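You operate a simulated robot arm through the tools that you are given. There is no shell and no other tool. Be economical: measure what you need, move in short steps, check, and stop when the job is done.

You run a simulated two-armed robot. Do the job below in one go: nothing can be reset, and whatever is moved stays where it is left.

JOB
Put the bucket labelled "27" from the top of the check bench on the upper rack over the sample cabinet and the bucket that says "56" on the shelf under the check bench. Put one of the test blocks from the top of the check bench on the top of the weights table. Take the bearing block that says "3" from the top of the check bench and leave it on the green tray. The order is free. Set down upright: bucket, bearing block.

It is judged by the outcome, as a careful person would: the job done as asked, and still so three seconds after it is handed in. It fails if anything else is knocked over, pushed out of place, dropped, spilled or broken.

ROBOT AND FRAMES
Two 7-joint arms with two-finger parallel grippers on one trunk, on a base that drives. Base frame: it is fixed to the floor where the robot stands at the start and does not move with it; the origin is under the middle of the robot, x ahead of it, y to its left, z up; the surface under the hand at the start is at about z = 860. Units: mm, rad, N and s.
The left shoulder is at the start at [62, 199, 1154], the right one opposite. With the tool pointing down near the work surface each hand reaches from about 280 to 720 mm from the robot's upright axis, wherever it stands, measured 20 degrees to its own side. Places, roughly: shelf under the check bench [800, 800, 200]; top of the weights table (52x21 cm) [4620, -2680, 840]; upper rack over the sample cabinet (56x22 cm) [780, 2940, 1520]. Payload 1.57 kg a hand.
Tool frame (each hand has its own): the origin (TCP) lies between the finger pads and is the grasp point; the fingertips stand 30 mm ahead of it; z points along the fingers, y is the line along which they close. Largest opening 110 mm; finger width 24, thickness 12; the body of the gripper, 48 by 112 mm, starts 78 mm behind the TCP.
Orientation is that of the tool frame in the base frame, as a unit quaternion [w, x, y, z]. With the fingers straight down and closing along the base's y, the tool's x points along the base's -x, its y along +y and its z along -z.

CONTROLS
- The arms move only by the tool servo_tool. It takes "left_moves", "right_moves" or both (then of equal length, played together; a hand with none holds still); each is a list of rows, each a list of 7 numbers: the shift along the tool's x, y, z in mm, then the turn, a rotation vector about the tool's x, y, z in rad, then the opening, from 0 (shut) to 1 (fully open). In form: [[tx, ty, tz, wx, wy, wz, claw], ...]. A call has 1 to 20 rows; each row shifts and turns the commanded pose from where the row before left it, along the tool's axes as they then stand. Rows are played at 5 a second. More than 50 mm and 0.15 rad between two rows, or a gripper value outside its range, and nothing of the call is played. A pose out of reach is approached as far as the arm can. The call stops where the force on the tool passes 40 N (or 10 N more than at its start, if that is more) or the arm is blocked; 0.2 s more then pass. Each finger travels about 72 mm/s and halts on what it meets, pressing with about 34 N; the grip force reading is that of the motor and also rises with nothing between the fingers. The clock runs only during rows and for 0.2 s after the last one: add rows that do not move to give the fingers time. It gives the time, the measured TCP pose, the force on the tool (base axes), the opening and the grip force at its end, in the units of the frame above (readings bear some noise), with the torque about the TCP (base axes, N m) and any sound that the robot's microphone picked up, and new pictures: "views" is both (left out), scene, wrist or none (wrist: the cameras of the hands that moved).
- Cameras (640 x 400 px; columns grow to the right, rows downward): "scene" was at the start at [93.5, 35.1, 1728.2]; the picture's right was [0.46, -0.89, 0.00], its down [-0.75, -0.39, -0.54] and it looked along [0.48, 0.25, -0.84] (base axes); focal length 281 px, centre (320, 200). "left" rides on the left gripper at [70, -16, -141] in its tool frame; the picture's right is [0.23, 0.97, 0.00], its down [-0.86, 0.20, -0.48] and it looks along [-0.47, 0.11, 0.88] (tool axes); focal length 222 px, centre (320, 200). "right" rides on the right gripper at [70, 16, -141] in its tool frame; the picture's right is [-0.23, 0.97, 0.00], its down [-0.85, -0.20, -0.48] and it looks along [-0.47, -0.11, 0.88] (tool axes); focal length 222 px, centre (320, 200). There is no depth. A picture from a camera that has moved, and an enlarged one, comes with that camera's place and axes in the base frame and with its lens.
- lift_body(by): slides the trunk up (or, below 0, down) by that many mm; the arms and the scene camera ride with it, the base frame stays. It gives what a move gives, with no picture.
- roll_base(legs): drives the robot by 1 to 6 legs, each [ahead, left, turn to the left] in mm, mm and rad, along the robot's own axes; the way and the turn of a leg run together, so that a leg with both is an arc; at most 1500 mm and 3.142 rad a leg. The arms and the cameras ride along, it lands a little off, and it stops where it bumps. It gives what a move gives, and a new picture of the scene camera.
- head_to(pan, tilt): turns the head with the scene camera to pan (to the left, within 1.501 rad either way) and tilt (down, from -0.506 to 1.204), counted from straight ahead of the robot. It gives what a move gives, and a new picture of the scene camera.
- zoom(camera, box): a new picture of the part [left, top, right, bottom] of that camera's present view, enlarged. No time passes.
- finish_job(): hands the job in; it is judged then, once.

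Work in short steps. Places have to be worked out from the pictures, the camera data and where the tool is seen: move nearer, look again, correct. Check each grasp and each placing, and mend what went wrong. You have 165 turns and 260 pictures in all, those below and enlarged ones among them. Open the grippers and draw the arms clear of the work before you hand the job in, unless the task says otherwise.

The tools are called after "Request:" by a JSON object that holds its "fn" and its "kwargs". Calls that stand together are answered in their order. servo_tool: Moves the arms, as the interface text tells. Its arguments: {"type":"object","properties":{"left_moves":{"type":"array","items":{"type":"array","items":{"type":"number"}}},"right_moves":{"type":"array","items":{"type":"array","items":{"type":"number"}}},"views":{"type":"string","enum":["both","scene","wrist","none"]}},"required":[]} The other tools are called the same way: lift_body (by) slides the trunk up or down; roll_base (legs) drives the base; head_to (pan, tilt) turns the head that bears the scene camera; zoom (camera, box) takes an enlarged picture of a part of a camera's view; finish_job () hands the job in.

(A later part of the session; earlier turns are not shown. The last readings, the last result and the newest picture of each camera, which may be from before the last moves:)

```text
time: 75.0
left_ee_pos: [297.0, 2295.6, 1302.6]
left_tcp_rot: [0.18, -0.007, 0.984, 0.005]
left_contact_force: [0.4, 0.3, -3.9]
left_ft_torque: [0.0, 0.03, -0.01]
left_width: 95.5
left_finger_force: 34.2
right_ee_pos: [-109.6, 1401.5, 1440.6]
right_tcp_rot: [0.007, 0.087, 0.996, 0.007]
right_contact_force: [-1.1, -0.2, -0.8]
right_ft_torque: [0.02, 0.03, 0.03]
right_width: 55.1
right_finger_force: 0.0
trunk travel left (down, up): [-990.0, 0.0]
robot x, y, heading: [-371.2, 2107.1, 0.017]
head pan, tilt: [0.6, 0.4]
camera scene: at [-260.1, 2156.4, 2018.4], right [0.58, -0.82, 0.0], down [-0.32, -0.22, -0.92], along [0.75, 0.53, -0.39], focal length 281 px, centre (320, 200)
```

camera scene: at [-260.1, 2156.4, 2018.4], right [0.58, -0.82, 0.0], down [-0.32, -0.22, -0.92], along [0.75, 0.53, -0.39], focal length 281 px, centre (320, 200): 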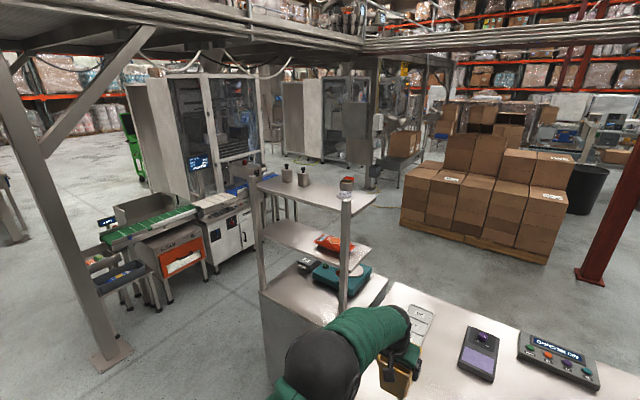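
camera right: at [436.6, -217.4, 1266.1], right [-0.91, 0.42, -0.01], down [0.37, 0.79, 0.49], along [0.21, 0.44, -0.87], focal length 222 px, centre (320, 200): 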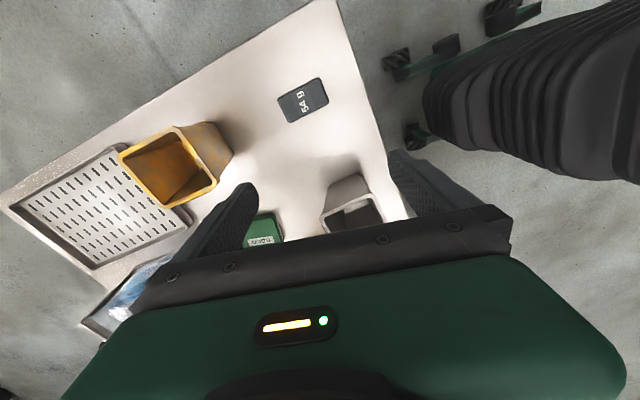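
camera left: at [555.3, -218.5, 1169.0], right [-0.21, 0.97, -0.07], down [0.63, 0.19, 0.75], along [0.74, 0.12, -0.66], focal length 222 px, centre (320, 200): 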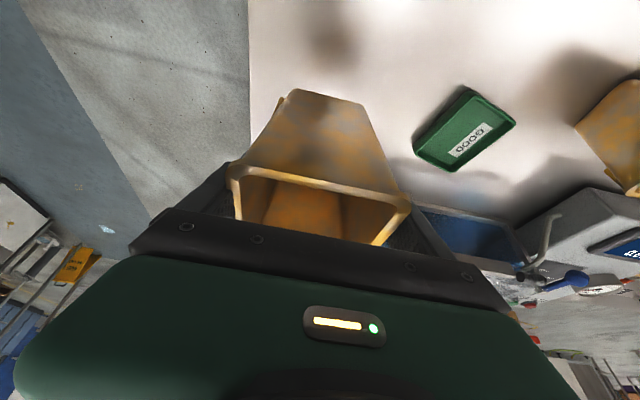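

The rack is visible: two shelves on posts over the cabinet. Zoom on it.

Request:
{"fn": "zoom", "kwargs": {"camera": "scene", "box": [220, 150, 420, 320]}}

Request:
{"fn": "zoom", "kwargs": {"camera": "scene", "box": [240, 160, 390, 210]}}

```text
2.35 times, centred on (320, 235) of scene
camera zoom: at [-260.1, 2156.4, 2018.4], right [0.58, -0.82, 0.0], down [-0.32, -0.22, -0.92], along [0.75, 0.53, -0.39], focal length 662 px, centre (320, 118)
```

zoom: 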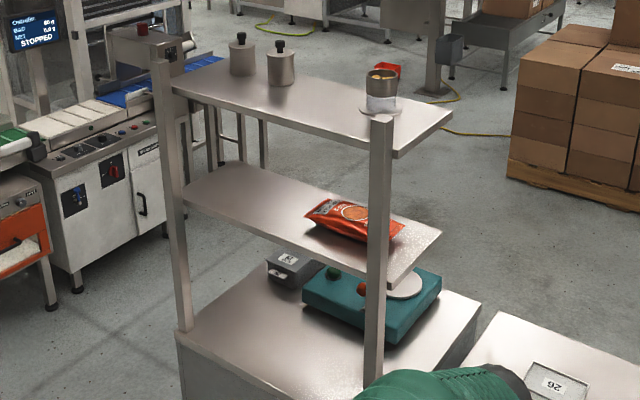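

```text
4.27 times, centred on (315, 185) of scene
camera zoom: at [-260.1, 2156.4, 2018.4], right [0.58, -0.82, 0.0], down [-0.32, -0.22, -0.92], along [0.75, 0.53, -0.39], focal length 1200 px, centre (341, 264)
```

zoom: 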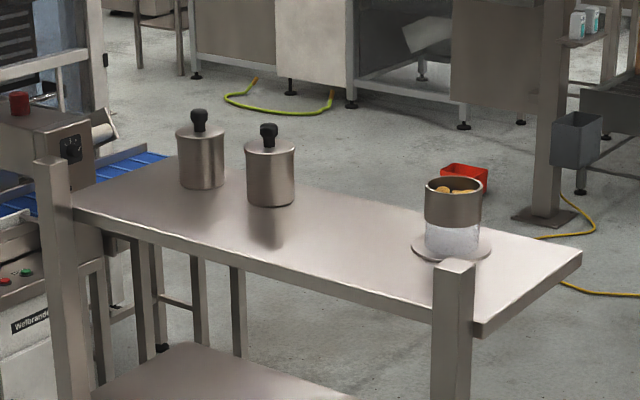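

Upper shelf spans x 650–868, y 2640–3183, with jars at (812, 3016/3133) and a cup on a disc at (803, 2760); free spot ≈ (700, 2890). Raise the hand to z≈1640, pulled in a bit, before approaching.

Request:
{"fn": "servo_tool", "kwargs": {"left_moves": [[-2.3, 0, -44.2, 0, 0, 0, 0.5], [-2.3, 0, -44.2, 0, 0, 0, 0.5], [-2.3, 0, -44.2, 0, 0, 0, 0.5], [-2.3, 0, -44.2, 0, 0, 0, 0.5], [-2.3, 0, -44.2, 0, 0, 0, 0.5], [-2.3, 0, -44.2, 0, 0, 0, 0.5], [-2.3, 0, -44.2, 0, 0, 0, 0.5], [-2.3, 0, -44.2, 0, 0, 0, 0.5], [0, 0, 0, 0, 0, 0, 0.5]], "views": "both"}}

```text
time: 77.0
left_ee_pos: [190.0, 2290.5, 1641.1]
left_tcp_rot: [0.18, -0.007, 0.984, 0.005]
left_contact_force: [0.5, 0.5, -4.1]
left_ft_torque: [0.0, 0.03, 0.01]
left_width: 95.4
left_finger_force: 34.3
right_ee_pos: [-110.2, 1401.7, 1440.6]
right_tcp_rot: [0.007, 0.087, 0.996, 0.007]
right_contact_force: [-0.8, 0.2, -0.2]
right_ft_torque: [-0.01, -0.01, 0.06]
right_width: 55.1
right_finger_force: 0.1
trunk travel left (down, up): [-990.0, 0.0]
robot x, y, heading: [-368.6, 2105.1, 0.016]
head pan, tilt: [0.6, 0.4]
camera scene: at [-261.3, 2156.4, 2018.5], right [0.58, -0.82, 0.0], down [-0.32, -0.22, -0.92], along [0.75, 0.53, -0.39], focal length 281 px, centre (320, 200)
camera left: at [73.3, 2271.1, 1747.4], right [-0.23, 0.97, -0.07], down [0.63, 0.2, 0.75], along [0.74, 0.13, -0.66], focal length 222 px, centre (320, 200)
```

scene: 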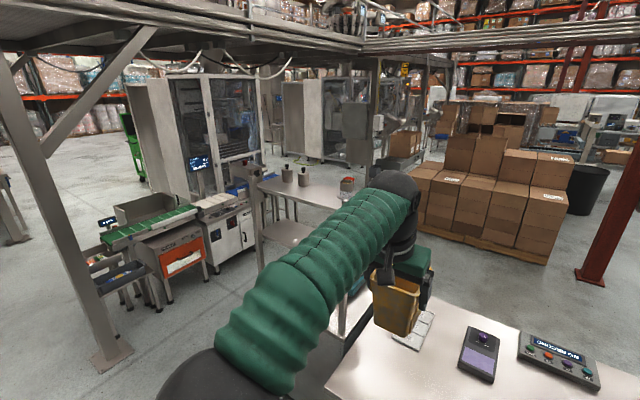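
left: 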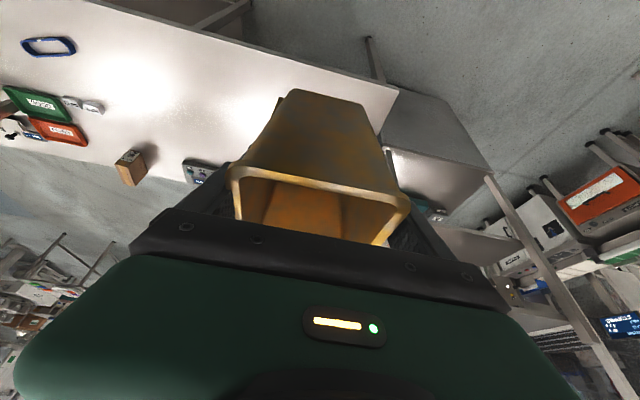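

Reach is fine. To keep the base clear of the bench leg near (410, 2534), I shift the hand 90 mm toward the middle, then will stand at about (146, 2800).

Request:
{"fn": "servo_tool", "kwargs": {"left_moves": [[0, -30, 0, 0, 0, 0, 0.5], [0, -30, 0, 0, 0, 0, 0.5], [0, -30, 0, 0, 0, 0, 0.5], [0, 0, 0, 0, 0, 0, 0.5]], "views": "none"}}

Request:
{"fn": "roll_base", "kwargs": {"legs": [[0, 690, -0.016]]}}

Request:
{"fn": "head_to", "kwargs": {"pan": 0.1, "tilt": 0.45}}

```text
time: 78.0
left_ee_pos: [190.4, 2200.0, 1640.1]
left_tcp_rot: [0.18, -0.008, 0.984, 0.007]
left_contact_force: [-0.4, -0.4, -3.4]
left_ft_torque: [0.02, 0.02, -0.02]
left_width: 95.5
left_finger_force: 33.3
right_ee_pos: [-108.5, 1401.5, 1440.8]
right_tcp_rot: [0.007, 0.088, 0.996, 0.007]
right_contact_force: [0.7, -0.2, 0.9]
right_ft_torque: [0.0, 0.0, 0.04]
right_width: 55.1
right_finger_force: 0.0
trunk travel left (down, up): [-990.0, 0.0]
robot x, y, heading: [-372.7, 2102.2, 0.015]
head pan, tilt: [0.6, 0.4]
```

```text
time: 81.8
left_ee_pos: [183.0, 2886.3, 1640.9]
left_tcp_rot: [0.18, -0.004, 0.984, 0.007]
left_contact_force: [-0.2, -0.3, -3.7]
left_ft_torque: [0.04, 0.03, -0.02]
left_width: 95.5
left_finger_force: 34.1
right_ee_pos: [-124.4, 2090.3, 1438.2]
right_tcp_rot: [0.007, 0.092, 0.996, 0.007]
right_contact_force: [-0.6, 0.6, -0.8]
right_ft_torque: [-0.01, -0.03, 0.0]
right_width: 54.9
right_finger_force: 0.2
trunk travel left (down, up): [-990.0, 0.0]
robot x, y, heading: [-378.5, 2795.1, 0.01]
head pan, tilt: [0.6, 0.4]
camera scene: at [-269.4, 2845.1, 2018.6], right [0.57, -0.82, 0.0], down [-0.32, -0.22, -0.92], along [0.75, 0.53, -0.39], focal length 281 px, centre (320, 200)
```

scene: 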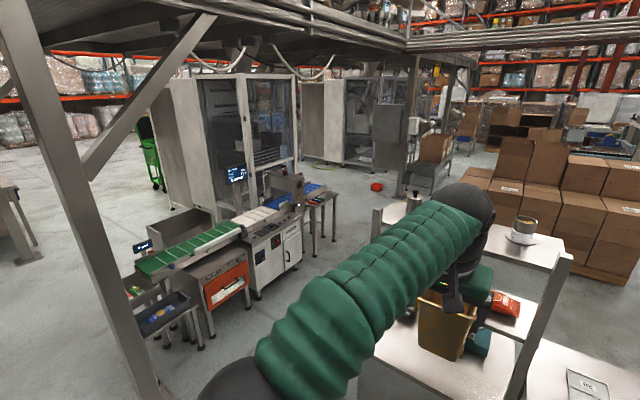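

```text
time: 82.7
left_ee_pos: [181.6, 2887.9, 1640.2]
left_tcp_rot: [0.179, -0.004, 0.984, 0.006]
left_contact_force: [-0.3, -0.1, -3.8]
left_ft_torque: [-0.02, 0.01, 0.03]
left_width: 95.3
left_finger_force: 33.6
right_ee_pos: [-125.8, 2091.4, 1439.9]
right_tcp_rot: [0.008, 0.092, 0.996, 0.007]
right_contact_force: [-0.2, 0.8, -0.5]
right_ft_torque: [-0.01, -0.02, 0.0]
right_width: 55.0
right_finger_force: 0.3
trunk travel left (down, up): [-990.0, 0.0]
robot x, y, heading: [-382.0, 2797.8, 0.012]
head pan, tilt: [0.099, 0.45]
camera scene: at [-253.9, 2803.2, 2013.7], right [0.11, -0.99, 0.0], down [-0.43, -0.04, -0.9], along [0.89, 0.1, -0.44], focal length 281 px, centre (320, 200)
```

scene: 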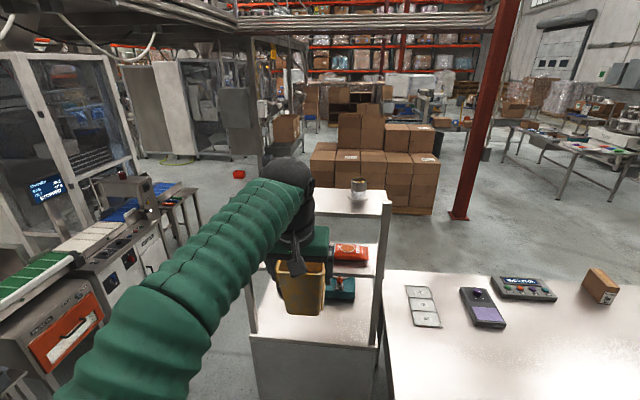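

Aligned: bucket at y≈2888, bottom 33 mm above the shelf level. Drive forward 440 and look.

Request:
{"fn": "roll_base", "kwargs": {"legs": [[440, 0, -0.01]]}}

Request:
{"fn": "zoom", "kwargs": {"camera": "left", "box": [0, 0, 640, 400]}}

```text
time: 85.4
left_ee_pos: [612.3, 2886.6, 1642.4]
left_tcp_rot: [0.183, 0.002, 0.983, 0.003]
left_contact_force: [-0.7, -0.7, -3.2]
left_ft_torque: [-0.01, 0.03, 0.0]
left_width: 95.7
left_finger_force: 34.4
right_ee_pos: [299.1, 2093.3, 1442.2]
right_tcp_rot: [0.009, 0.097, 0.995, 0.006]
right_contact_force: [0.1, -0.5, 0.4]
right_ft_torque: [0.0, -0.01, 0.0]
right_width: 55.2
right_finger_force: 0.1
trunk travel left (down, up): [-990.0, 0.0]
robot x, y, heading: [57.4, 2802.0, -0.003]
head pan, tilt: [0.099, 0.45]
camera scene: at [175.5, 2807.3, 2014.2], right [0.1, -1.0, 0.0], down [-0.43, -0.04, -0.9], along [0.9, 0.09, -0.43], focal length 281 px, centre (320, 200)
```

scene: 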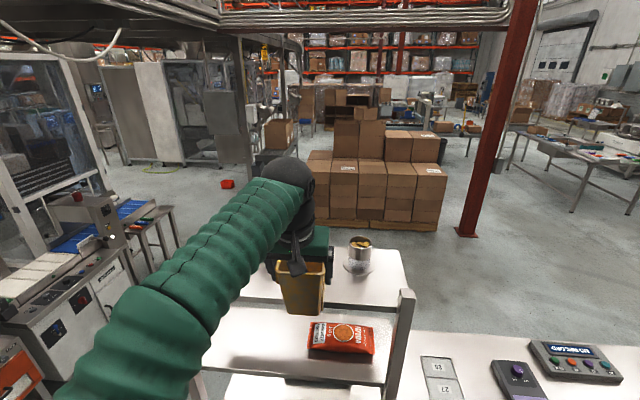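

```text
1.00 times, centred on (320, 200) of left (not enlarged: the box is as wide or as high as the picture)
camera zoom: at [495.7, 2870.2, 1748.8], right [-0.21, 0.97, -0.07], down [0.63, 0.19, 0.75], along [0.75, 0.11, -0.65], focal length 222 px, centre (320, 200)
```

zoom: 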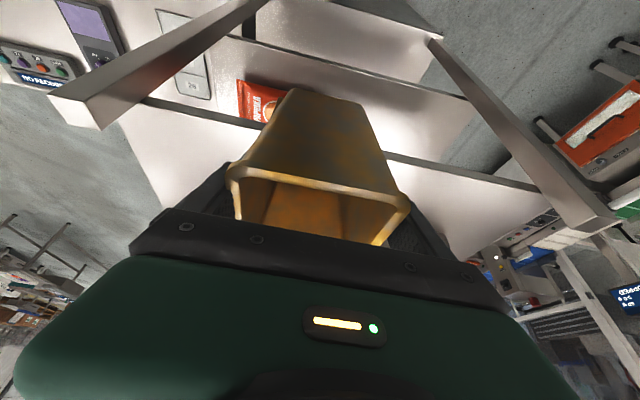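

Front edge confirmed at x≈650, z≈1520. Drive 95 mm further so the bucket is over the shelf.

Request:
{"fn": "roll_base", "kwargs": {"legs": [[97, 0, 0.003]]}}

Request:
{"fn": "zoom", "kwargs": {"camera": "left", "box": [0, 0, 640, 400]}}

```text
time: 87.0
left_ee_pos: [692.2, 2887.8, 1641.2]
left_tcp_rot: [0.182, -0.001, 0.983, 0.012]
left_contact_force: [-0.6, 1.8, -2.9]
left_ft_torque: [-0.1, 0.05, -0.05]
left_width: 95.4
left_finger_force: 34.0
right_ee_pos: [375.2, 2103.8, 1424.5]
right_tcp_rot: [0.011, 0.103, 0.994, 0.022]
right_contact_force: [-0.1, 0.4, 0.6]
right_ft_torque: [-0.15, 0.03, 0.03]
right_width: 55.0
right_finger_force: 0.0
trunk travel left (down, up): [-990.0, 0.0]
robot x, y, heading: [133.4, 2823.3, 0.008]
head pan, tilt: [0.099, 0.45]
stopped in leg 1: the robot was blocked; the commanded pose is now the measured one
camera scene: at [261.4, 2846.1, 2013.6], right [0.11, -0.99, 0.01], down [-0.44, -0.05, -0.9], along [0.89, 0.09, -0.44], focal length 281 px, centre (320, 200)
```

scene: 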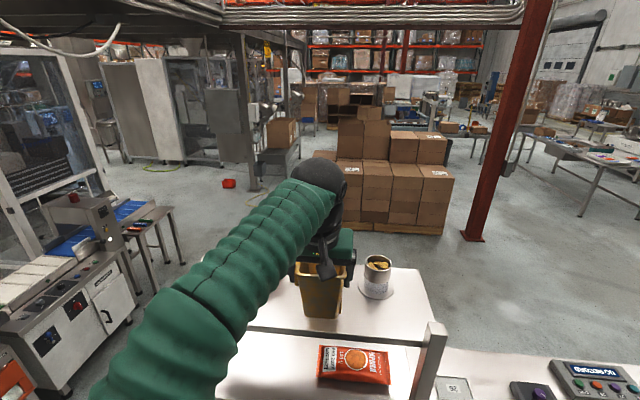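

```text
1.00 times, centred on (320, 200) of left (not enlarged: the box is as wide or as high as the picture)
camera zoom: at [574.9, 2868.6, 1747.8], right [-0.22, 0.97, -0.06], down [0.63, 0.19, 0.76], along [0.75, 0.13, -0.65], focal length 222 px, centre (320, 200)
```

zoom: 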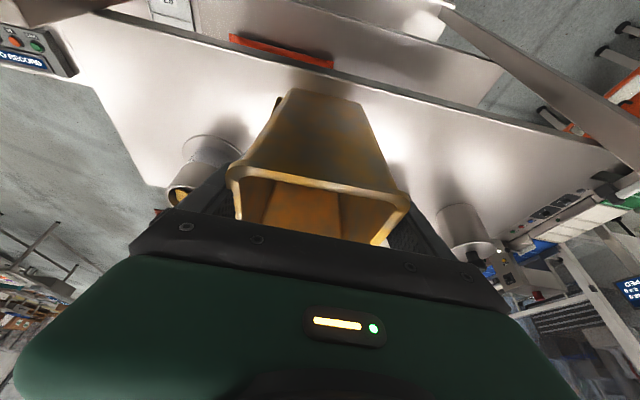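

The base bumped something at x≈133. I back off 25 mm and make up the difference with the arm.

Request:
{"fn": "roll_base", "kwargs": {"legs": [[-25, 0, 0]]}}

Request:
{"fn": "head_to", "kwargs": {"pan": -0.3, "tilt": 1.2}}

```text
time: 87.8
left_ee_pos: [669.1, 2869.7, 1641.4]
left_tcp_rot: [0.181, 0.0, 0.983, 0.017]
left_contact_force: [1.1, -0.5, -4.3]
left_ft_torque: [0.04, 0.07, -0.01]
left_width: 95.3
left_finger_force: 34.3
right_ee_pos: [354.6, 2087.0, 1414.6]
right_tcp_rot: [0.01, 0.103, 0.994, 0.028]
right_contact_force: [-0.1, -0.5, -0.1]
right_ft_torque: [0.02, 0.09, -0.01]
right_width: 54.8
right_finger_force: 0.1
trunk travel left (down, up): [-990.0, 0.0]
robot x, y, heading: [111.3, 2821.3, 0.005]
head pan, tilt: [0.099, 0.45]
camera scene: at [238.6, 2807.8, 2013.4], right [0.1, -0.99, -0.01], down [-0.44, -0.04, -0.9], along [0.89, 0.1, -0.44], focal length 281 px, centre (320, 200)
```

scene: 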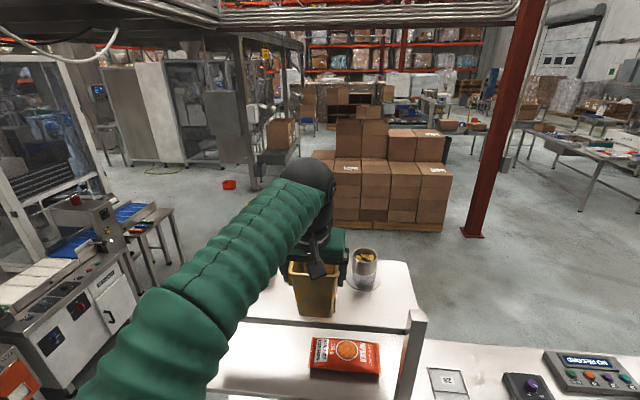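

```text
time: 88.9
left_ee_pos: [668.2, 2901.4, 1642.3]
left_tcp_rot: [0.181, -0.003, 0.983, 0.008]
left_contact_force: [-0.4, -0.1, -3.8]
left_ft_torque: [-0.01, 0.09, -0.01]
left_width: 95.2
left_finger_force: 34.3
right_ee_pos: [352.9, 2112.4, 1431.6]
right_tcp_rot: [0.013, 0.103, 0.994, 0.019]
right_contact_force: [1.3, 0.9, 0.3]
right_ft_torque: [0.01, 0.08, 0.01]
right_width: 55.0
right_finger_force: 0.1
trunk travel left (down, up): [-990.0, 0.0]
robot x, y, heading: [109.9, 2820.8, 0.005]
head pan, tilt: [-0.3, 1.201]
camera scene: at [200.3, 2808.3, 1955.6], right [-0.29, -0.96, 0.0], down [-0.89, 0.27, -0.36], along [0.34, -0.11, -0.93], focal length 281 px, centre (320, 200)
```

scene: 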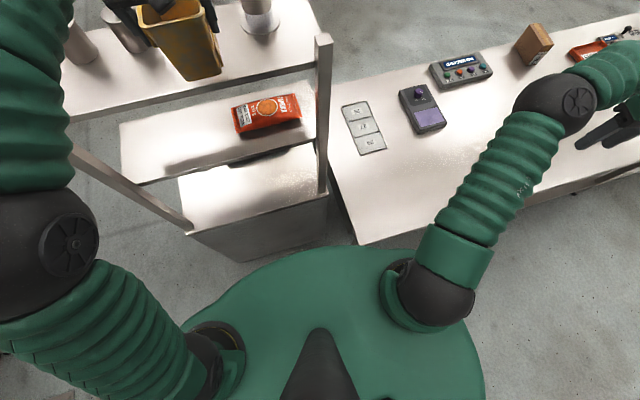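

The tall trunk is swaying after the bump; I wait a moment and re-read the pose.

Request:
{"fn": "servo_tool", "kwargs": {"left_moves": [[0, 0, 0, 0, 0, 0, 0.5], [0, 0, 0, 0, 0, 0, 0.5], [0, 0, 0, 0, 0, 0, 0.5], [0, 0, 0, 0, 0, 0, 0.5], [0, 0, 0, 0, 0, 0, 0.5], [0, 0, 0, 0, 0, 0, 0.5], [0, 0, 0, 0, 0, 0, 0.5], [0, 0, 0, 0, 0, 0, 0.5]], "views": "both"}}

```text
time: 90.7
left_ee_pos: [666.3, 2881.9, 1642.5]
left_tcp_rot: [0.182, 0.0, 0.983, 0.013]
left_contact_force: [-1.3, 0.1, -4.3]
left_ft_torque: [0.0, 0.03, -0.01]
left_width: 95.7
left_finger_force: 34.6
right_ee_pos: [349.8, 2097.0, 1423.6]
right_tcp_rot: [0.013, 0.103, 0.994, 0.026]
right_contact_force: [-0.2, 0.7, 0.0]
right_ft_torque: [-0.01, -0.02, -0.04]
right_width: 55.0
right_finger_force: 0.1
trunk travel left (down, up): [-990.0, 0.0]
robot x, y, heading: [111.2, 2818.1, 0.004]
head pan, tilt: [-0.3, 1.201]
camera scene: at [196.1, 2787.8, 1955.5], right [-0.29, -0.96, -0.01], down [-0.89, 0.27, -0.36], along [0.34, -0.1, -0.93], focal length 281 px, centre (320, 200)
camera left: at [548.2, 2862.2, 1748.7], right [-0.22, 0.97, -0.06], down [0.63, 0.18, 0.76], along [0.75, 0.13, -0.65], focal length 222 px, centre (320, 200)
```

scene: 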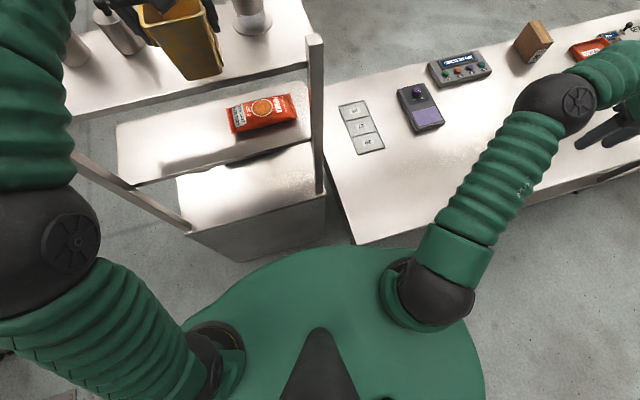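
left: 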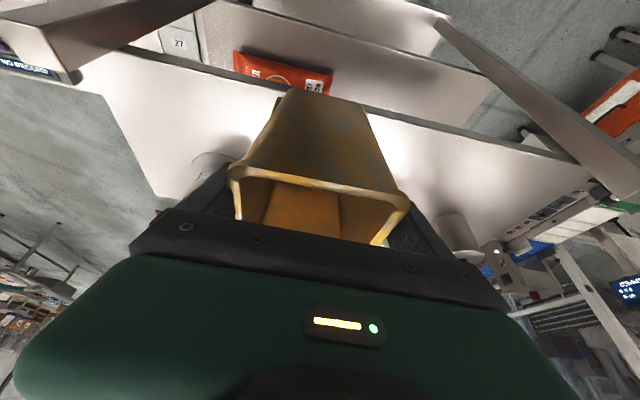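

Check sway again with more still rows.

Request:
{"fn": "servo_tool", "kwargs": {"left_moves": [[0, 0, 0, 0, 0, 0, 0.5], [0, 0, 0, 0, 0, 0, 0.5], [0, 0, 0, 0, 0, 0, 0.5], [0, 0, 0, 0, 0, 0, 0.5], [0, 0, 0, 0, 0, 0, 0.5], [0, 0, 0, 0, 0, 0, 0.5], [0, 0, 0, 0, 0, 0, 0.5], [0, 0, 0, 0, 0, 0, 0.5], [0, 0, 0, 0, 0, 0, 0.5], [0, 0, 0, 0, 0, 0, 0.5]], "views": "none"}}

Request:
{"fn": "servo_tool", "kwargs": {"left_moves": [[0, 0, 0, 0, 0, 0, 0.5]], "views": "none"}}

Request:
{"fn": "servo_tool", "kwargs": {"left_moves": [[0, 0, 0, 0, 0, 0, 0.5]], "views": "none"}}

```text
time: 92.9
left_ee_pos: [665.3, 2895.7, 1642.3]
left_tcp_rot: [0.182, -0.002, 0.983, 0.009]
left_contact_force: [0.0, 0.7, -2.9]
left_ft_torque: [-0.02, 0.04, 0.0]
left_width: 95.3
left_finger_force: 33.9
right_ee_pos: [351.2, 2108.5, 1428.1]
right_tcp_rot: [0.012, 0.103, 0.994, 0.02]
right_contact_force: [1.8, 0.6, 0.8]
right_ft_torque: [0.0, 0.03, 0.02]
right_width: 55.0
right_finger_force: 0.2
trunk travel left (down, up): [-990.0, 0.0]
robot x, y, heading: [112.3, 2820.1, 0.008]
head pan, tilt: [-0.3, 1.201]
```

```text
time: 93.3
left_ee_pos: [664.7, 2880.4, 1641.8]
left_tcp_rot: [0.181, 0.0, 0.983, 0.013]
left_contact_force: [-0.1, -0.9, -3.9]
left_ft_torque: [0.0, 0.05, 0.02]
left_width: 95.5
left_finger_force: 34.4
right_ee_pos: [350.4, 2095.0, 1420.9]
right_tcp_rot: [0.013, 0.104, 0.994, 0.025]
right_contact_force: [0.0, -0.6, -0.5]
right_ft_torque: [0.03, 0.02, 0.0]
right_width: 55.0
right_finger_force: 0.0
trunk travel left (down, up): [-990.0, 0.0]
robot x, y, heading: [108.3, 2816.3, 0.006]
head pan, tilt: [-0.3, 1.201]
```

```text
time: 93.7
left_ee_pos: [666.8, 2889.2, 1643.0]
left_tcp_rot: [0.182, -0.001, 0.983, 0.01]
left_contact_force: [-0.6, -0.1, -4.4]
left_ft_torque: [0.01, 0.04, -0.01]
left_width: 95.5
left_finger_force: 34.4
right_ee_pos: [351.0, 2101.6, 1426.3]
right_tcp_rot: [0.012, 0.104, 0.994, 0.023]
right_contact_force: [0.3, -0.7, 0.0]
right_ft_torque: [-0.01, 0.02, 0.02]
right_width: 55.0
right_finger_force: 0.1
trunk travel left (down, up): [-990.0, 0.0]
robot x, y, heading: [112.4, 2820.6, 0.004]
head pan, tilt: [-0.3, 1.201]
```

Sway is small and decaying (mean y ≈ 2888). Extend 38 mm forward and lower to about 6 mm above the shelf, then pause.

Request:
{"fn": "servo_tool", "kwargs": {"left_moves": [[-6.4, 0.5, 9.9, 0, 0, 0, 0.5], [-6.4, 0.5, 9.9, 0, 0, 0, 0.5], [-6.4, 0.5, 9.9, 0, 0, 0, 0.5], [-6.4, 0.5, 9.9, 0, 0, 0, 0.5], [0, 0, 0, 0, 0, 0, 0.5], [0, 0, 0, 0, 0, 0, 0.5], [0, 0, 0, 0, 0, 0, 0.5], [0, 0, 0, 0, 0, 0, 0.5], [0, 0, 0, 0, 0, 0, 0.5], [0, 0, 0, 0, 0, 0, 0.5], [0, 0, 0, 0, 0, 0, 0.5], [0, 0, 0, 0, 0, 0, 0.5], [0, 0, 0, 0, 0, 0, 0.5], [0, 0, 0, 0, 0, 0, 0.5]], "views": "both"}}

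```text
time: 96.7
left_ee_pos: [704.3, 2891.6, 1615.4]
left_tcp_rot: [0.182, -0.001, 0.983, 0.011]
left_contact_force: [-0.1, -0.7, -4.1]
left_ft_torque: [0.0, 0.04, -0.02]
left_width: 95.4
left_finger_force: 34.4
right_ee_pos: [349.6, 2101.6, 1425.8]
right_tcp_rot: [0.011, 0.104, 0.994, 0.021]
right_contact_force: [0.0, 0.4, -0.3]
right_ft_torque: [0.02, 0.02, -0.02]
right_width: 55.0
right_finger_force: 0.1
trunk travel left (down, up): [-990.0, 0.0]
robot x, y, heading: [110.2, 2820.6, 0.009]
head pan, tilt: [-0.3, 1.201]
camera scene: at [197.1, 2801.7, 1955.6], right [-0.29, -0.96, 0.0], down [-0.89, 0.27, -0.36], along [0.34, -0.1, -0.93], focal length 281 px, centre (320, 200)
camera left: at [586.9, 2871.8, 1720.7], right [-0.22, 0.97, -0.06], down [0.63, 0.19, 0.76], along [0.75, 0.13, -0.65], focal length 222 px, centre (320, 200)
```

scene: 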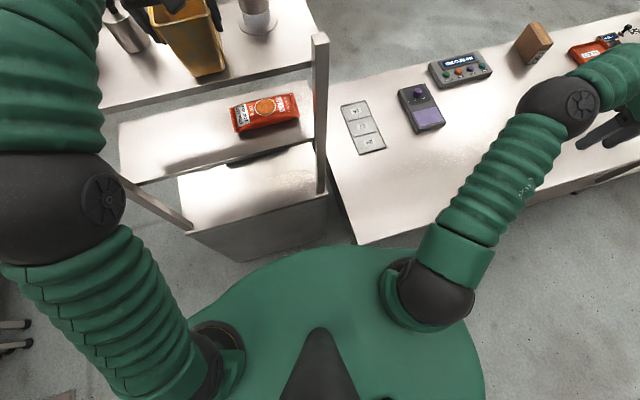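
left: 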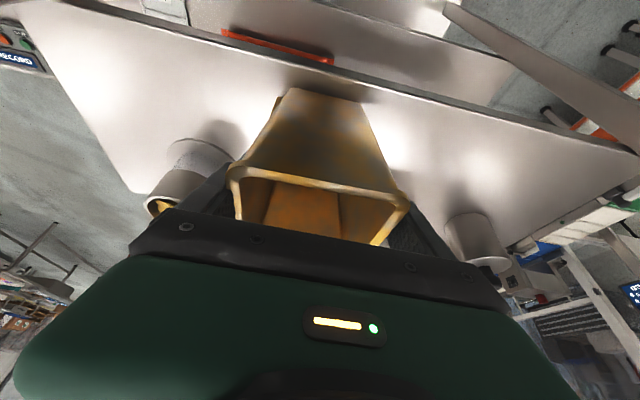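

Bucket front bottom is ~20 mm inside the shelf edge; shift 12 mm deeper and lower until contact.

Request:
{"fn": "servo_tool", "kwargs": {"left_moves": [[-5.6, 0, 2.1, 0, 0, 0, 0.5], [-5.6, 0, 2.1, 0, 0, 0, 0.5], [1.1, 0, 2.8, 0, 0, 0, 0.5], [1.1, 0, 2.8, 0, 0, 0, 0.5], [0.7, 0, 1.9, 0, 0, 0, 0.5], [0, 0, 0, 0, 0, 0, 0.5]], "views": "none"}}

```text
time: 98.1
left_ee_pos: [715.5, 2890.1, 1608.5]
left_tcp_rot: [0.182, -0.001, 0.983, 0.012]
left_contact_force: [0.2, 1.1, -0.3]
left_ft_torque: [0.22, -0.02, 0.04]
left_width: 95.1
left_finger_force: 34.0
right_ee_pos: [351.0, 2100.9, 1425.1]
right_tcp_rot: [0.011, 0.104, 0.994, 0.024]
right_contact_force: [-0.2, -0.6, 0.1]
right_ft_torque: [0.0, 0.02, 0.0]
right_width: 55.1
right_finger_force: 0.0
trunk travel left (down, up): [-990.0, 0.0]
robot x, y, heading: [111.4, 2820.3, 0.007]
head pan, tilt: [-0.3, 1.201]
```

Weight is being taken by the shelf. Lower 2 mm more, then open the gripper gently.

Request:
{"fn": "servo_tool", "kwargs": {"left_moves": [[0.7, 0, 1.9, 0, 0, 0, 0.5], [0, 0, 0, 0, 0, 0, 0.5], [0, 0, 0, 0, 0, 0, 0.9], [0, 0, 0, 0, 0, 0, 1], [0, 0, 0, 0, 0, 0, 1], [0, 0, 0, 0, 0, 0, 1]], "views": "both"}}

```text
time: 99.5
left_ee_pos: [716.4, 2890.9, 1605.1]
left_tcp_rot: [0.182, -0.001, 0.983, 0.012]
left_contact_force: [0.3, -0.3, -0.7]
left_ft_torque: [0.01, 0.01, -0.01]
left_width: 109.9
left_finger_force: 0.0
right_ee_pos: [350.4, 2099.5, 1424.0]
right_tcp_rot: [0.012, 0.103, 0.994, 0.024]
right_contact_force: [0.1, -0.4, 0.4]
right_ft_torque: [-0.03, 0.01, 0.04]
right_width: 55.0
right_finger_force: 0.0
trunk travel left (down, up): [-990.0, 0.0]
robot x, y, heading: [111.8, 2818.4, 0.002]
head pan, tilt: [-0.3, 1.201]
camera scene: at [196.4, 2800.4, 1955.6], right [-0.29, -0.96, 0.0], down [-0.89, 0.27, -0.36], along [0.34, -0.1, -0.93], focal length 281 px, centre (320, 200)
camera left: at [598.8, 2869.8, 1710.7], right [-0.22, 0.97, -0.06], down [0.63, 0.19, 0.76], along [0.75, 0.13, -0.65], focal length 222 px, centre (320, 200)
```

scene: 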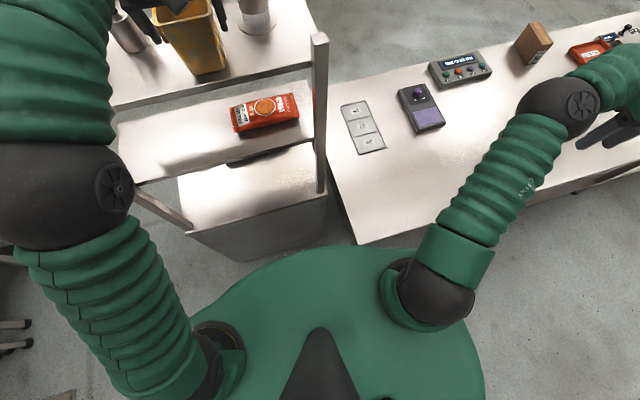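
left: 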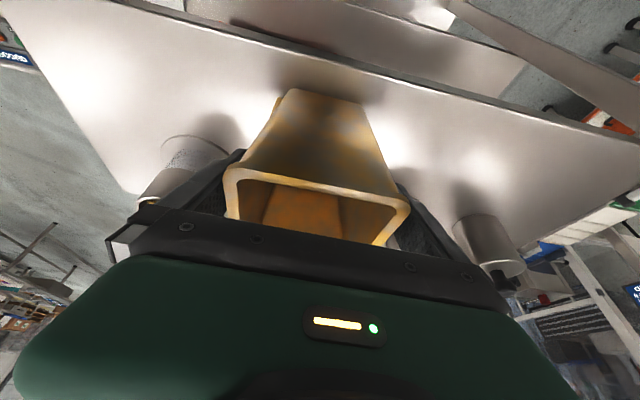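

Released. Retract along the tool axis (up and back), fingers staying beside the bucket.

Request:
{"fn": "servo_tool", "kwargs": {"left_moves": [[0, 0, -20, 0, 0, 0, 1], [0, 0, -35, 0, 0, 0, 1], [0, 0, -35, 0, 0, 0, 1], [0, 0, -35, 0, 0, 0, 1], [20, 0, -20, 0, 0, 0, 1]], "views": "both"}}

```text
time: 100.7
left_ee_pos: [637.4, 2886.3, 1732.8]
left_tcp_rot: [0.182, -0.001, 0.983, 0.012]
left_contact_force: [0.0, -0.2, 1.3]
left_ft_torque: [0.0, -0.01, 0.02]
left_width: 110.0
left_finger_force: 0.0
left hand out of reach, approached as far as the arm can: row 4
right_ee_pos: [347.4, 2100.0, 1425.4]
right_tcp_rot: [0.014, 0.104, 0.994, 0.022]
right_contact_force: [-0.2, -0.5, -0.5]
right_ft_torque: [-0.03, -0.02, 0.0]
right_width: 55.0
right_finger_force: 0.1
trunk travel left (down, up): [-990.0, 0.0]
robot x, y, heading: [108.3, 2820.0, 0.002]
head pan, tilt: [-0.3, 1.201]
camera scene: at [193.2, 2799.5, 1955.8], right [-0.29, -0.96, 0.0], down [-0.89, 0.27, -0.36], along [0.35, -0.1, -0.93], focal length 281 px, centre (320, 200)
camera left: at [520.4, 2866.7, 1838.2], right [-0.22, 0.97, -0.06], down [0.62, 0.19, 0.76], along [0.75, 0.13, -0.65], focal length 222 px, centre (320, 200)
```

scene: 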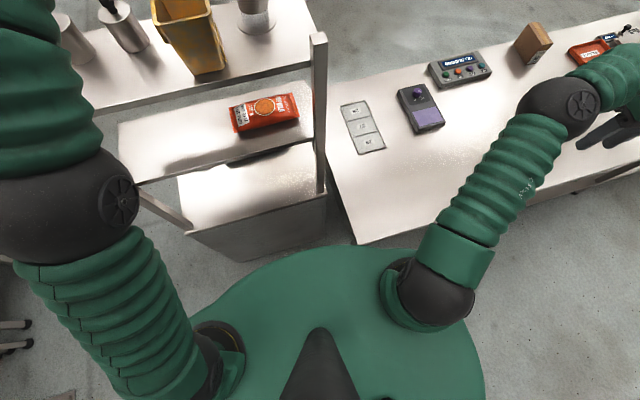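
left: 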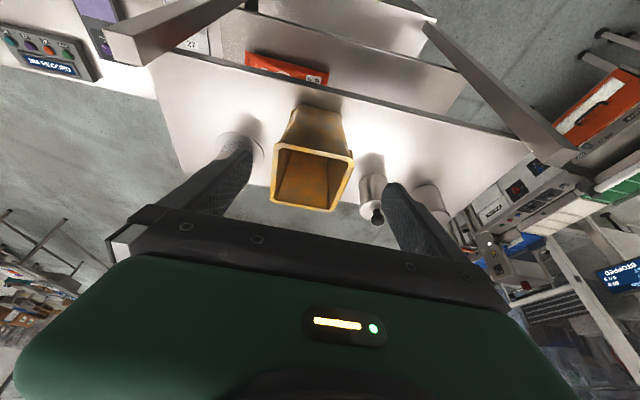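

Bucket 27 stands upright on the rack. Back away, check it, and lower the trunk.

Request:
{"fn": "roll_base", "kwargs": {"legs": [[-480, 0, 0]]}}

Request:
{"fn": "lift_body", "kwargs": {"by": -240}}

Request:
{"fn": "roll_base", "kwargs": {"legs": [[0, -500, 0]]}}

Request:
{"fn": "head_to", "kwargs": {"pan": 0.5, "tilt": 0.2}}

Request:
{"fn": "zoom", "kwargs": {"camera": "scene", "box": [270, 120, 430, 220]}}

```text
time: 103.6
left_ee_pos: [167.0, 2882.4, 1728.9]
left_tcp_rot: [0.181, 0.001, 0.983, 0.012]
left_contact_force: [-0.2, -0.1, 0.3]
left_ft_torque: [-0.03, -0.02, -0.02]
left_width: 109.9
left_finger_force: 0.0
right_ee_pos: [-128.8, 2098.3, 1423.9]
right_tcp_rot: [0.011, 0.105, 0.994, 0.024]
right_contact_force: [-0.3, -0.2, -0.8]
right_ft_torque: [0.0, 0.01, 0.02]
right_width: 55.0
right_finger_force: 0.1
trunk travel left (down, up): [-990.0, 0.0]
robot x, y, heading: [-369.8, 2819.0, 0.002]
head pan, tilt: [-0.3, 1.201]
camera scene: at [-278.8, 2796.9, 1955.3], right [-0.29, -0.96, 0.0], down [-0.89, 0.27, -0.36], along [0.34, -0.1, -0.93], focal length 281 px, centre (320, 200)
```

scene: 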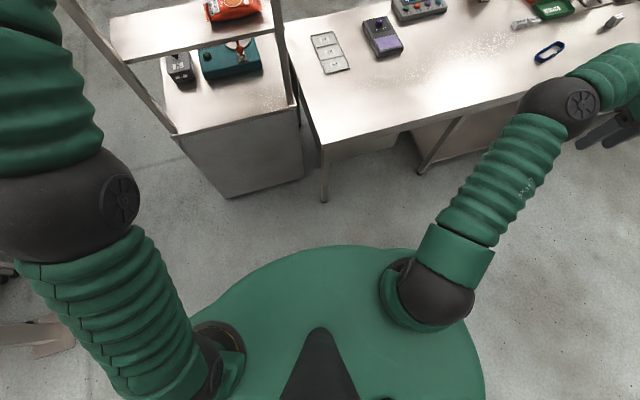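

```text
time: 106.1
left_ee_pos: [157.9, 2885.9, 1491.8]
left_tcp_rot: [0.183, 0.001, 0.983, 0.011]
left_contact_force: [0.1, 0.6, -0.5]
left_ft_torque: [0.0, -0.04, 0.02]
left_width: 109.9
left_finger_force: 0.0
right_ee_pos: [-134.4, 2098.4, 1186.2]
right_tcp_rot: [0.013, 0.105, 0.994, 0.022]
right_contact_force: [-0.6, 0.4, -0.2]
right_ft_torque: [-0.04, 0.01, -0.02]
right_width: 55.5
right_finger_force: 0.1
trunk travel left (down, up): [-750.0, 240.0]
robot x, y, heading: [-371.5, 2818.3, 0.005]
head pan, tilt: [-0.3, 1.201]
```

```text
time: 109.0
left_ee_pos: [158.9, 2403.0, 1491.7]
left_tcp_rot: [0.183, 0.0, 0.983, 0.006]
left_contact_force: [-0.7, 0.2, -0.3]
left_ft_torque: [-0.02, -0.02, -0.02]
left_width: 110.3
left_finger_force: 0.1
right_ee_pos: [-136.3, 1614.3, 1193.1]
right_tcp_rot: [0.014, 0.106, 0.994, 0.017]
right_contact_force: [0.7, 0.2, 0.4]
right_ft_torque: [-0.01, 0.05, 0.0]
right_width: 54.9
right_finger_force: 0.0
trunk travel left (down, up): [-750.0, 240.0]
robot x, y, heading: [-370.2, 2325.1, -0.002]
head pan, tilt: [-0.3, 1.201]
camera scene: at [-285.3, 2318.1, 1715.8], right [-0.29, -0.96, 0.01], down [-0.89, 0.27, -0.36], along [0.34, -0.11, -0.93], focal length 281 px, centre (320, 200)
```

scene: 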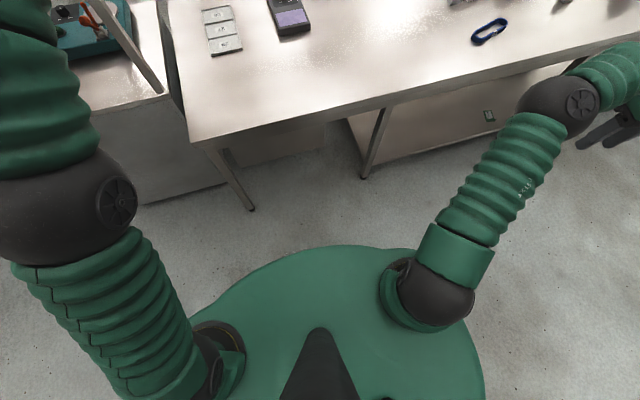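

```text
time: 110.3
left_ee_pos: [159.8, 2386.0, 1492.8]
left_tcp_rot: [0.183, 0.002, 0.983, 0.012]
left_contact_force: [0.2, -0.1, 0.1]
left_ft_torque: [0.03, 0.02, 0.02]
left_width: 109.7
left_finger_force: 0.0
right_ee_pos: [-138.0, 1600.9, 1185.3]
right_tcp_rot: [0.014, 0.106, 0.994, 0.023]
right_contact_force: [-0.5, -0.5, -0.1]
right_ft_torque: [-0.02, -0.02, -0.02]
right_width: 55.0
right_finger_force: 0.1
trunk travel left (down, up): [-750.0, 240.0]
robot x, y, heading: [-370.6, 2322.0, 0.001]
head pan, tilt: [0.499, 0.201]
camera scene: at [-256.5, 2357.8, 1797.2], right [0.48, -0.88, -0.01], down [-0.18, -0.09, -0.98], along [0.86, 0.47, -0.2], focal length 281 px, centre (320, 200)
```

scene: 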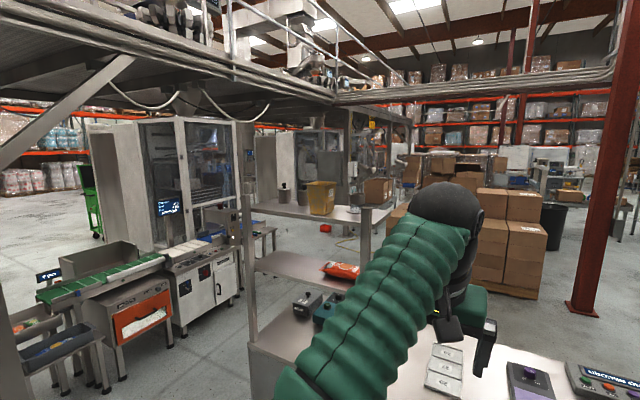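

```text
4.00 times, centred on (350, 170) of scene
camera zoom: at [-256.5, 2357.8, 1797.2], right [0.48, -0.88, -0.01], down [-0.18, -0.09, -0.98], along [0.86, 0.47, -0.2], focal length 1125 px, centre (200, 320)
```

zoom: 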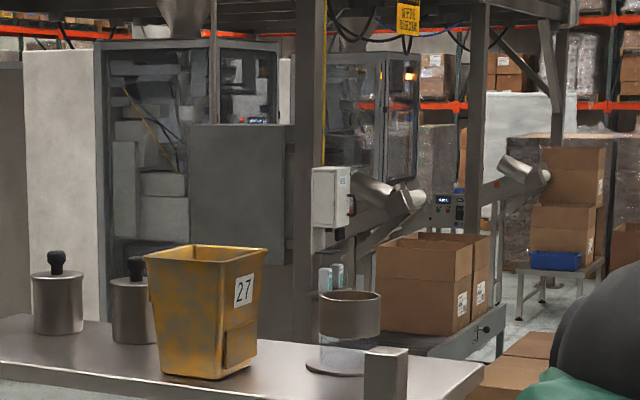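

Label "27" confirmed, rack item done. Next, drive to the bearing block "59 x 3" near (620, 860).

Request:
{"fn": "roll_base", "kwargs": {"legs": [[0, -1500, 0], [0, -130, 0], [350, 0, 0]]}}

Request:
{"fn": "head_to", "kwargs": {"pan": 0.0, "tilt": 0.95}}

```text
time: 120.5
left_ee_pos: [507.3, 756.1, 1493.7]
left_tcp_rot: [0.185, -0.005, 0.983, 0.009]
left_contact_force: [0.5, 0.4, 0.6]
left_ft_torque: [-0.02, -0.02, -0.03]
left_width: 110.0
left_finger_force: 0.1
right_ee_pos: [224.9, -34.9, 1190.0]
right_tcp_rot: [0.015, 0.099, 0.995, 0.02]
right_contact_force: [-1.3, -0.9, 0.9]
right_ft_torque: [-0.01, -0.02, 0.01]
right_width: 55.2
right_finger_force: 0.0
trunk travel left (down, up): [-750.0, 240.0]
robot x, y, heading: [-15.3, 675.1, 0.011]
head pan, tilt: [0.499, 0.201]
camera scene: at [92.0, 734.1, 1797.1], right [0.49, -0.87, 0.01], down [-0.17, -0.1, -0.98], along [0.85, 0.48, -0.2], focal length 281 px, centre (320, 200)
```

scene: 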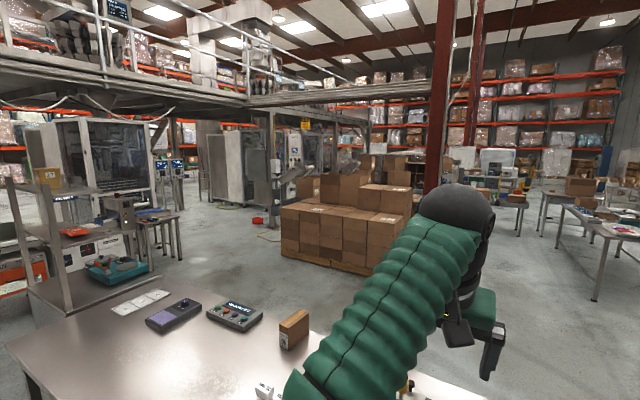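

```text
time: 121.6
left_ee_pos: [511.3, 723.0, 1493.4]
left_tcp_rot: [0.183, -0.002, 0.983, 0.018]
left_contact_force: [0.8, -0.7, -0.8]
left_ft_torque: [0.11, 0.03, 0.03]
left_width: 110.0
left_finger_force: 0.0
right_ee_pos: [226.4, -61.0, 1174.3]
right_tcp_rot: [0.012, 0.101, 0.994, 0.03]
right_contact_force: [-0.4, -0.9, -0.4]
right_ft_torque: [0.01, -0.14, -0.01]
right_width: 55.0
right_finger_force: 0.1
trunk travel left (down, up): [-750.0, 240.0]
robot x, y, heading: [-14.6, 670.5, 0.011]
head pan, tilt: [0.0, 0.949]
camera scene: at [89.4, 648.4, 1731.6], right [0.01, -1.0, -0.02], down [-0.81, 0.0, -0.58], along [0.58, 0.02, -0.81], focal length 281 px, centre (320, 200)
```

scene: 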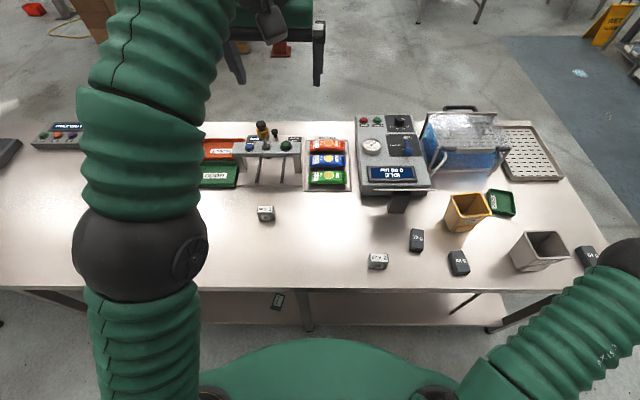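

The block is near (636, 863). I bring the left hand straight down-pointing to above it at z≈1100.

Request:
{"fn": "servo_tool", "kwargs": {"left_moves": [[0, 0, 0, 0, 0.122, 0, 1], [0, 0, 0, 0, 0.122, 0, 1], [0, 0, 0, 0, 0.123, 0, 1], [-6, 13, 43, 0, 0, 0, 1], [-6, 13, 43, 0, 0, 0, 1], [-6, 13, 43, 0, 0, 0, 1], [-6, 13, 43, 0, 0, 0, 1], [-6, 13, 43, 0, 0, 0, 1], [-6, 13, 43, 0, 0, 0, 1], [-6, 13, 43, 0, 0, 0, 1], [-6, 13, 43, 0, 0, 0, 1], [-6, 13, 43, 0, 0, 0, 1], [0, 0, 0, 0, 0, 0, 1], [0, 0, 0, 0, 0, 0, 1], [0, 0, 0, 0, 0, 0, 1], [0, 0, 0, 0, 0, 0, 1], [0, 0, 0, 0, 0, 0, 1], [0, 0, 0, 0, 0, 0, 1]], "views": "both"}}

```text
time: 125.4
left_ee_pos: [634.8, 883.7, 1127.5]
left_tcp_rot: [0.123, -0.007, 0.992, 0.012]
left_contact_force: [0.5, -0.3, 0.4]
left_ft_torque: [-0.01, 0.0, 0.0]
left_width: 109.9
left_finger_force: 0.1
left hand out of reach, approached as far as the arm can: row 1, 2, 3
right_ee_pos: [227.2, -41.6, 1186.6]
right_tcp_rot: [0.013, 0.098, 0.995, 0.023]
right_contact_force: [-0.3, 1.0, -0.5]
right_ft_torque: [-0.01, -0.02, -0.01]
right_width: 55.0
right_finger_force: 0.0
trunk travel left (down, up): [-750.0, 240.0]
robot x, y, heading: [-13.1, 675.8, 0.015]
head pan, tilt: [0.0, 0.949]
camera scene: at [89.7, 677.9, 1731.8], right [0.01, -1.0, 0.0], down [-0.81, -0.01, -0.58], along [0.58, 0.01, -0.81], focal length 281 px, centre (320, 200)
camera left: at [531.2, 863.2, 1246.4], right [-0.24, 0.97, -0.03], down [0.71, 0.2, 0.68], along [0.66, 0.13, -0.73], focal length 222 px, centre (320, 200)
```

scene: 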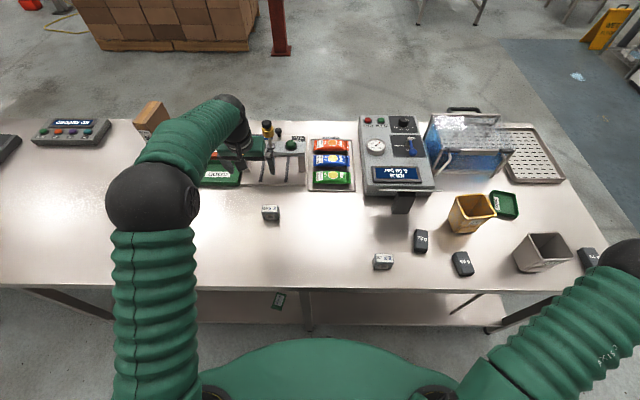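
left: 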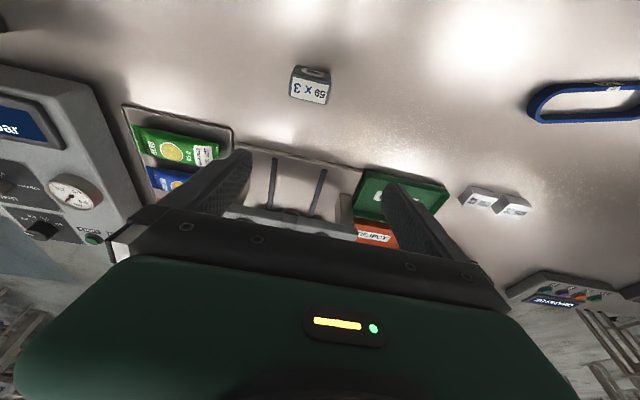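

Block at about (633, 857): label on top, ring face toward me. Straighten the tool to vertical and zoom in.

Request:
{"fn": "servo_tool", "kwargs": {"left_moves": [[5, -9, 0, 0, 0.123, 0, 1], [5, -9, 0, 0, 0.122, 0, 1], [0, -9, 0, 0, 0, 0, 1], [0, 0, 0, 0, 0, 0, 1], [0, 0, 0, 0, 0, 0, 1]], "views": "wrist"}}

Request:
{"fn": "zoom", "kwargs": {"camera": "left", "box": [240, 90, 400, 190]}}

```text
time: 126.6
left_ee_pos: [627.7, 853.2, 1124.7]
left_tcp_rot: [0.001, -0.007, 1.0, 0.011]
left_contact_force: [0.3, -0.9, 0.2]
left_ft_torque: [-0.01, 0.0, -0.01]
left_width: 110.0
left_finger_force: 0.0
right_ee_pos: [228.5, -43.8, 1183.9]
right_tcp_rot: [0.014, 0.1, 0.995, 0.023]
right_contact_force: [0.5, 0.2, 1.0]
right_ft_torque: [0.0, 0.02, 0.02]
right_width: 55.1
right_finger_force: 0.0
trunk travel left (down, up): [-750.0, 240.0]
robot x, y, heading: [-16.0, 675.6, 0.016]
head pan, tilt: [0.0, 0.949]
camera left: at [556.0, 833.2, 1264.9], right [-0.24, 0.97, 0.02], down [0.85, 0.2, 0.48], along [0.47, 0.14, -0.87], focal length 222 px, centre (320, 200)
```

left: 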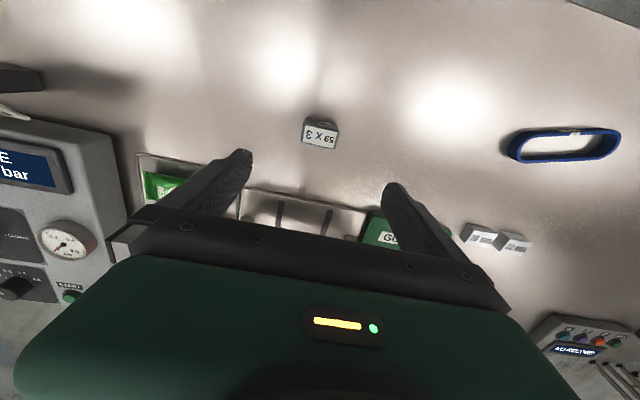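

```text
4.00 times, centred on (320, 140) of left
camera zoom: at [556.0, 833.2, 1264.9], right [-0.24, 0.97, 0.02], down [0.85, 0.2, 0.48], along [0.47, 0.14, -0.87], focal length 888 px, centre (320, 440)
```

zoom: 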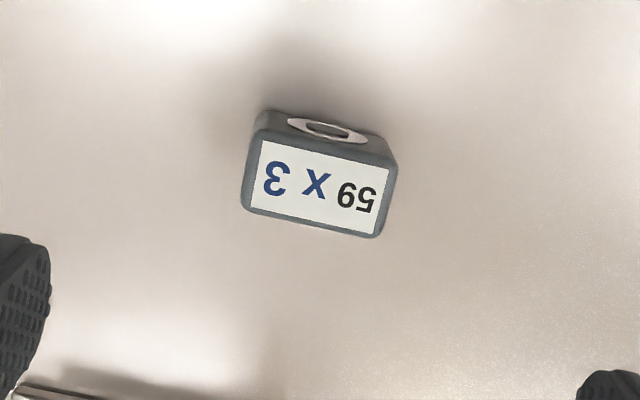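

Block top is 58 (y) × 31 (x) mm, centre (638, 863), ~40 mm tall. I'll grip it high (fingertips ~20 mm above the bench) so it can be set inside the small tray; descend first to 30 mm above.

Request:
{"fn": "servo_tool", "kwargs": {"left_moves": [[-2, 2, 35, 0, 0, 0, 1], [-2, 2, 35, 0, 0, 0, 1], [-2, 2, 35, 0, 0, 0, 1], [-2, 2, 35, 0, 0, 0, 1], [-2, 2, 25, 0, 0, 0, 1], [0, 0, 0, 0, 0, 0, 1], [0, 0, 0, 0, 0, 0, 1], [0, 0, 0, 0, 0, 0, 1]], "views": "wrist"}}

Request:
{"fn": "zoom", "kwargs": {"camera": "left", "box": [180, 100, 460, 275]}}

```text
time: 128.4
left_ee_pos: [638.9, 870.8, 958.4]
left_tcp_rot: [0.001, -0.008, 1.0, 0.012]
left_contact_force: [0.3, 0.5, 0.6]
left_ft_torque: [-0.02, 0.01, 0.02]
left_width: 110.0
left_finger_force: 0.0
right_ee_pos: [228.5, -43.5, 1183.8]
right_tcp_rot: [0.013, 0.099, 0.995, 0.023]
right_contact_force: [-0.3, 0.3, -0.8]
right_ft_torque: [0.0, 0.04, 0.01]
right_width: 55.0
right_finger_force: 0.0
trunk travel left (down, up): [-750.0, 240.0]
robot x, y, heading: [-17.7, 673.7, 0.012]
head pan, tilt: [0.0, 0.949]
camera left: at [566.8, 848.8, 1098.8], right [-0.24, 0.97, 0.02], down [0.85, 0.2, 0.48], along [0.47, 0.14, -0.87], focal length 222 px, centre (320, 200)
```

left: 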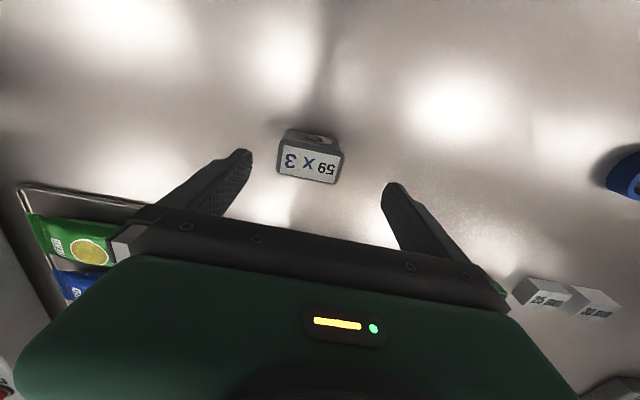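

```text
2.29 times, centred on (320, 188) of left
camera zoom: at [566.8, 848.8, 1098.8], right [-0.24, 0.97, 0.02], down [0.85, 0.2, 0.48], along [0.47, 0.14, -0.87], focal length 508 px, centre (320, 229)
```

zoom: 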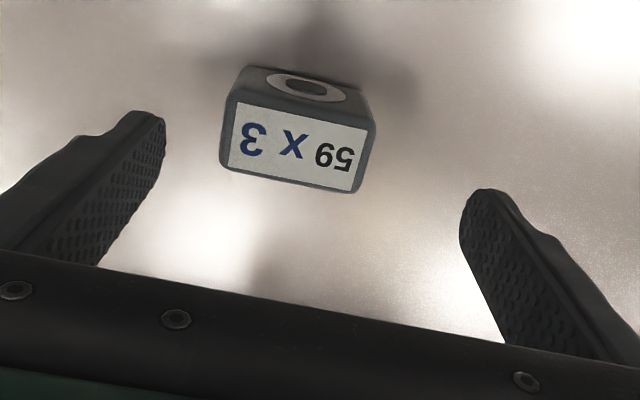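

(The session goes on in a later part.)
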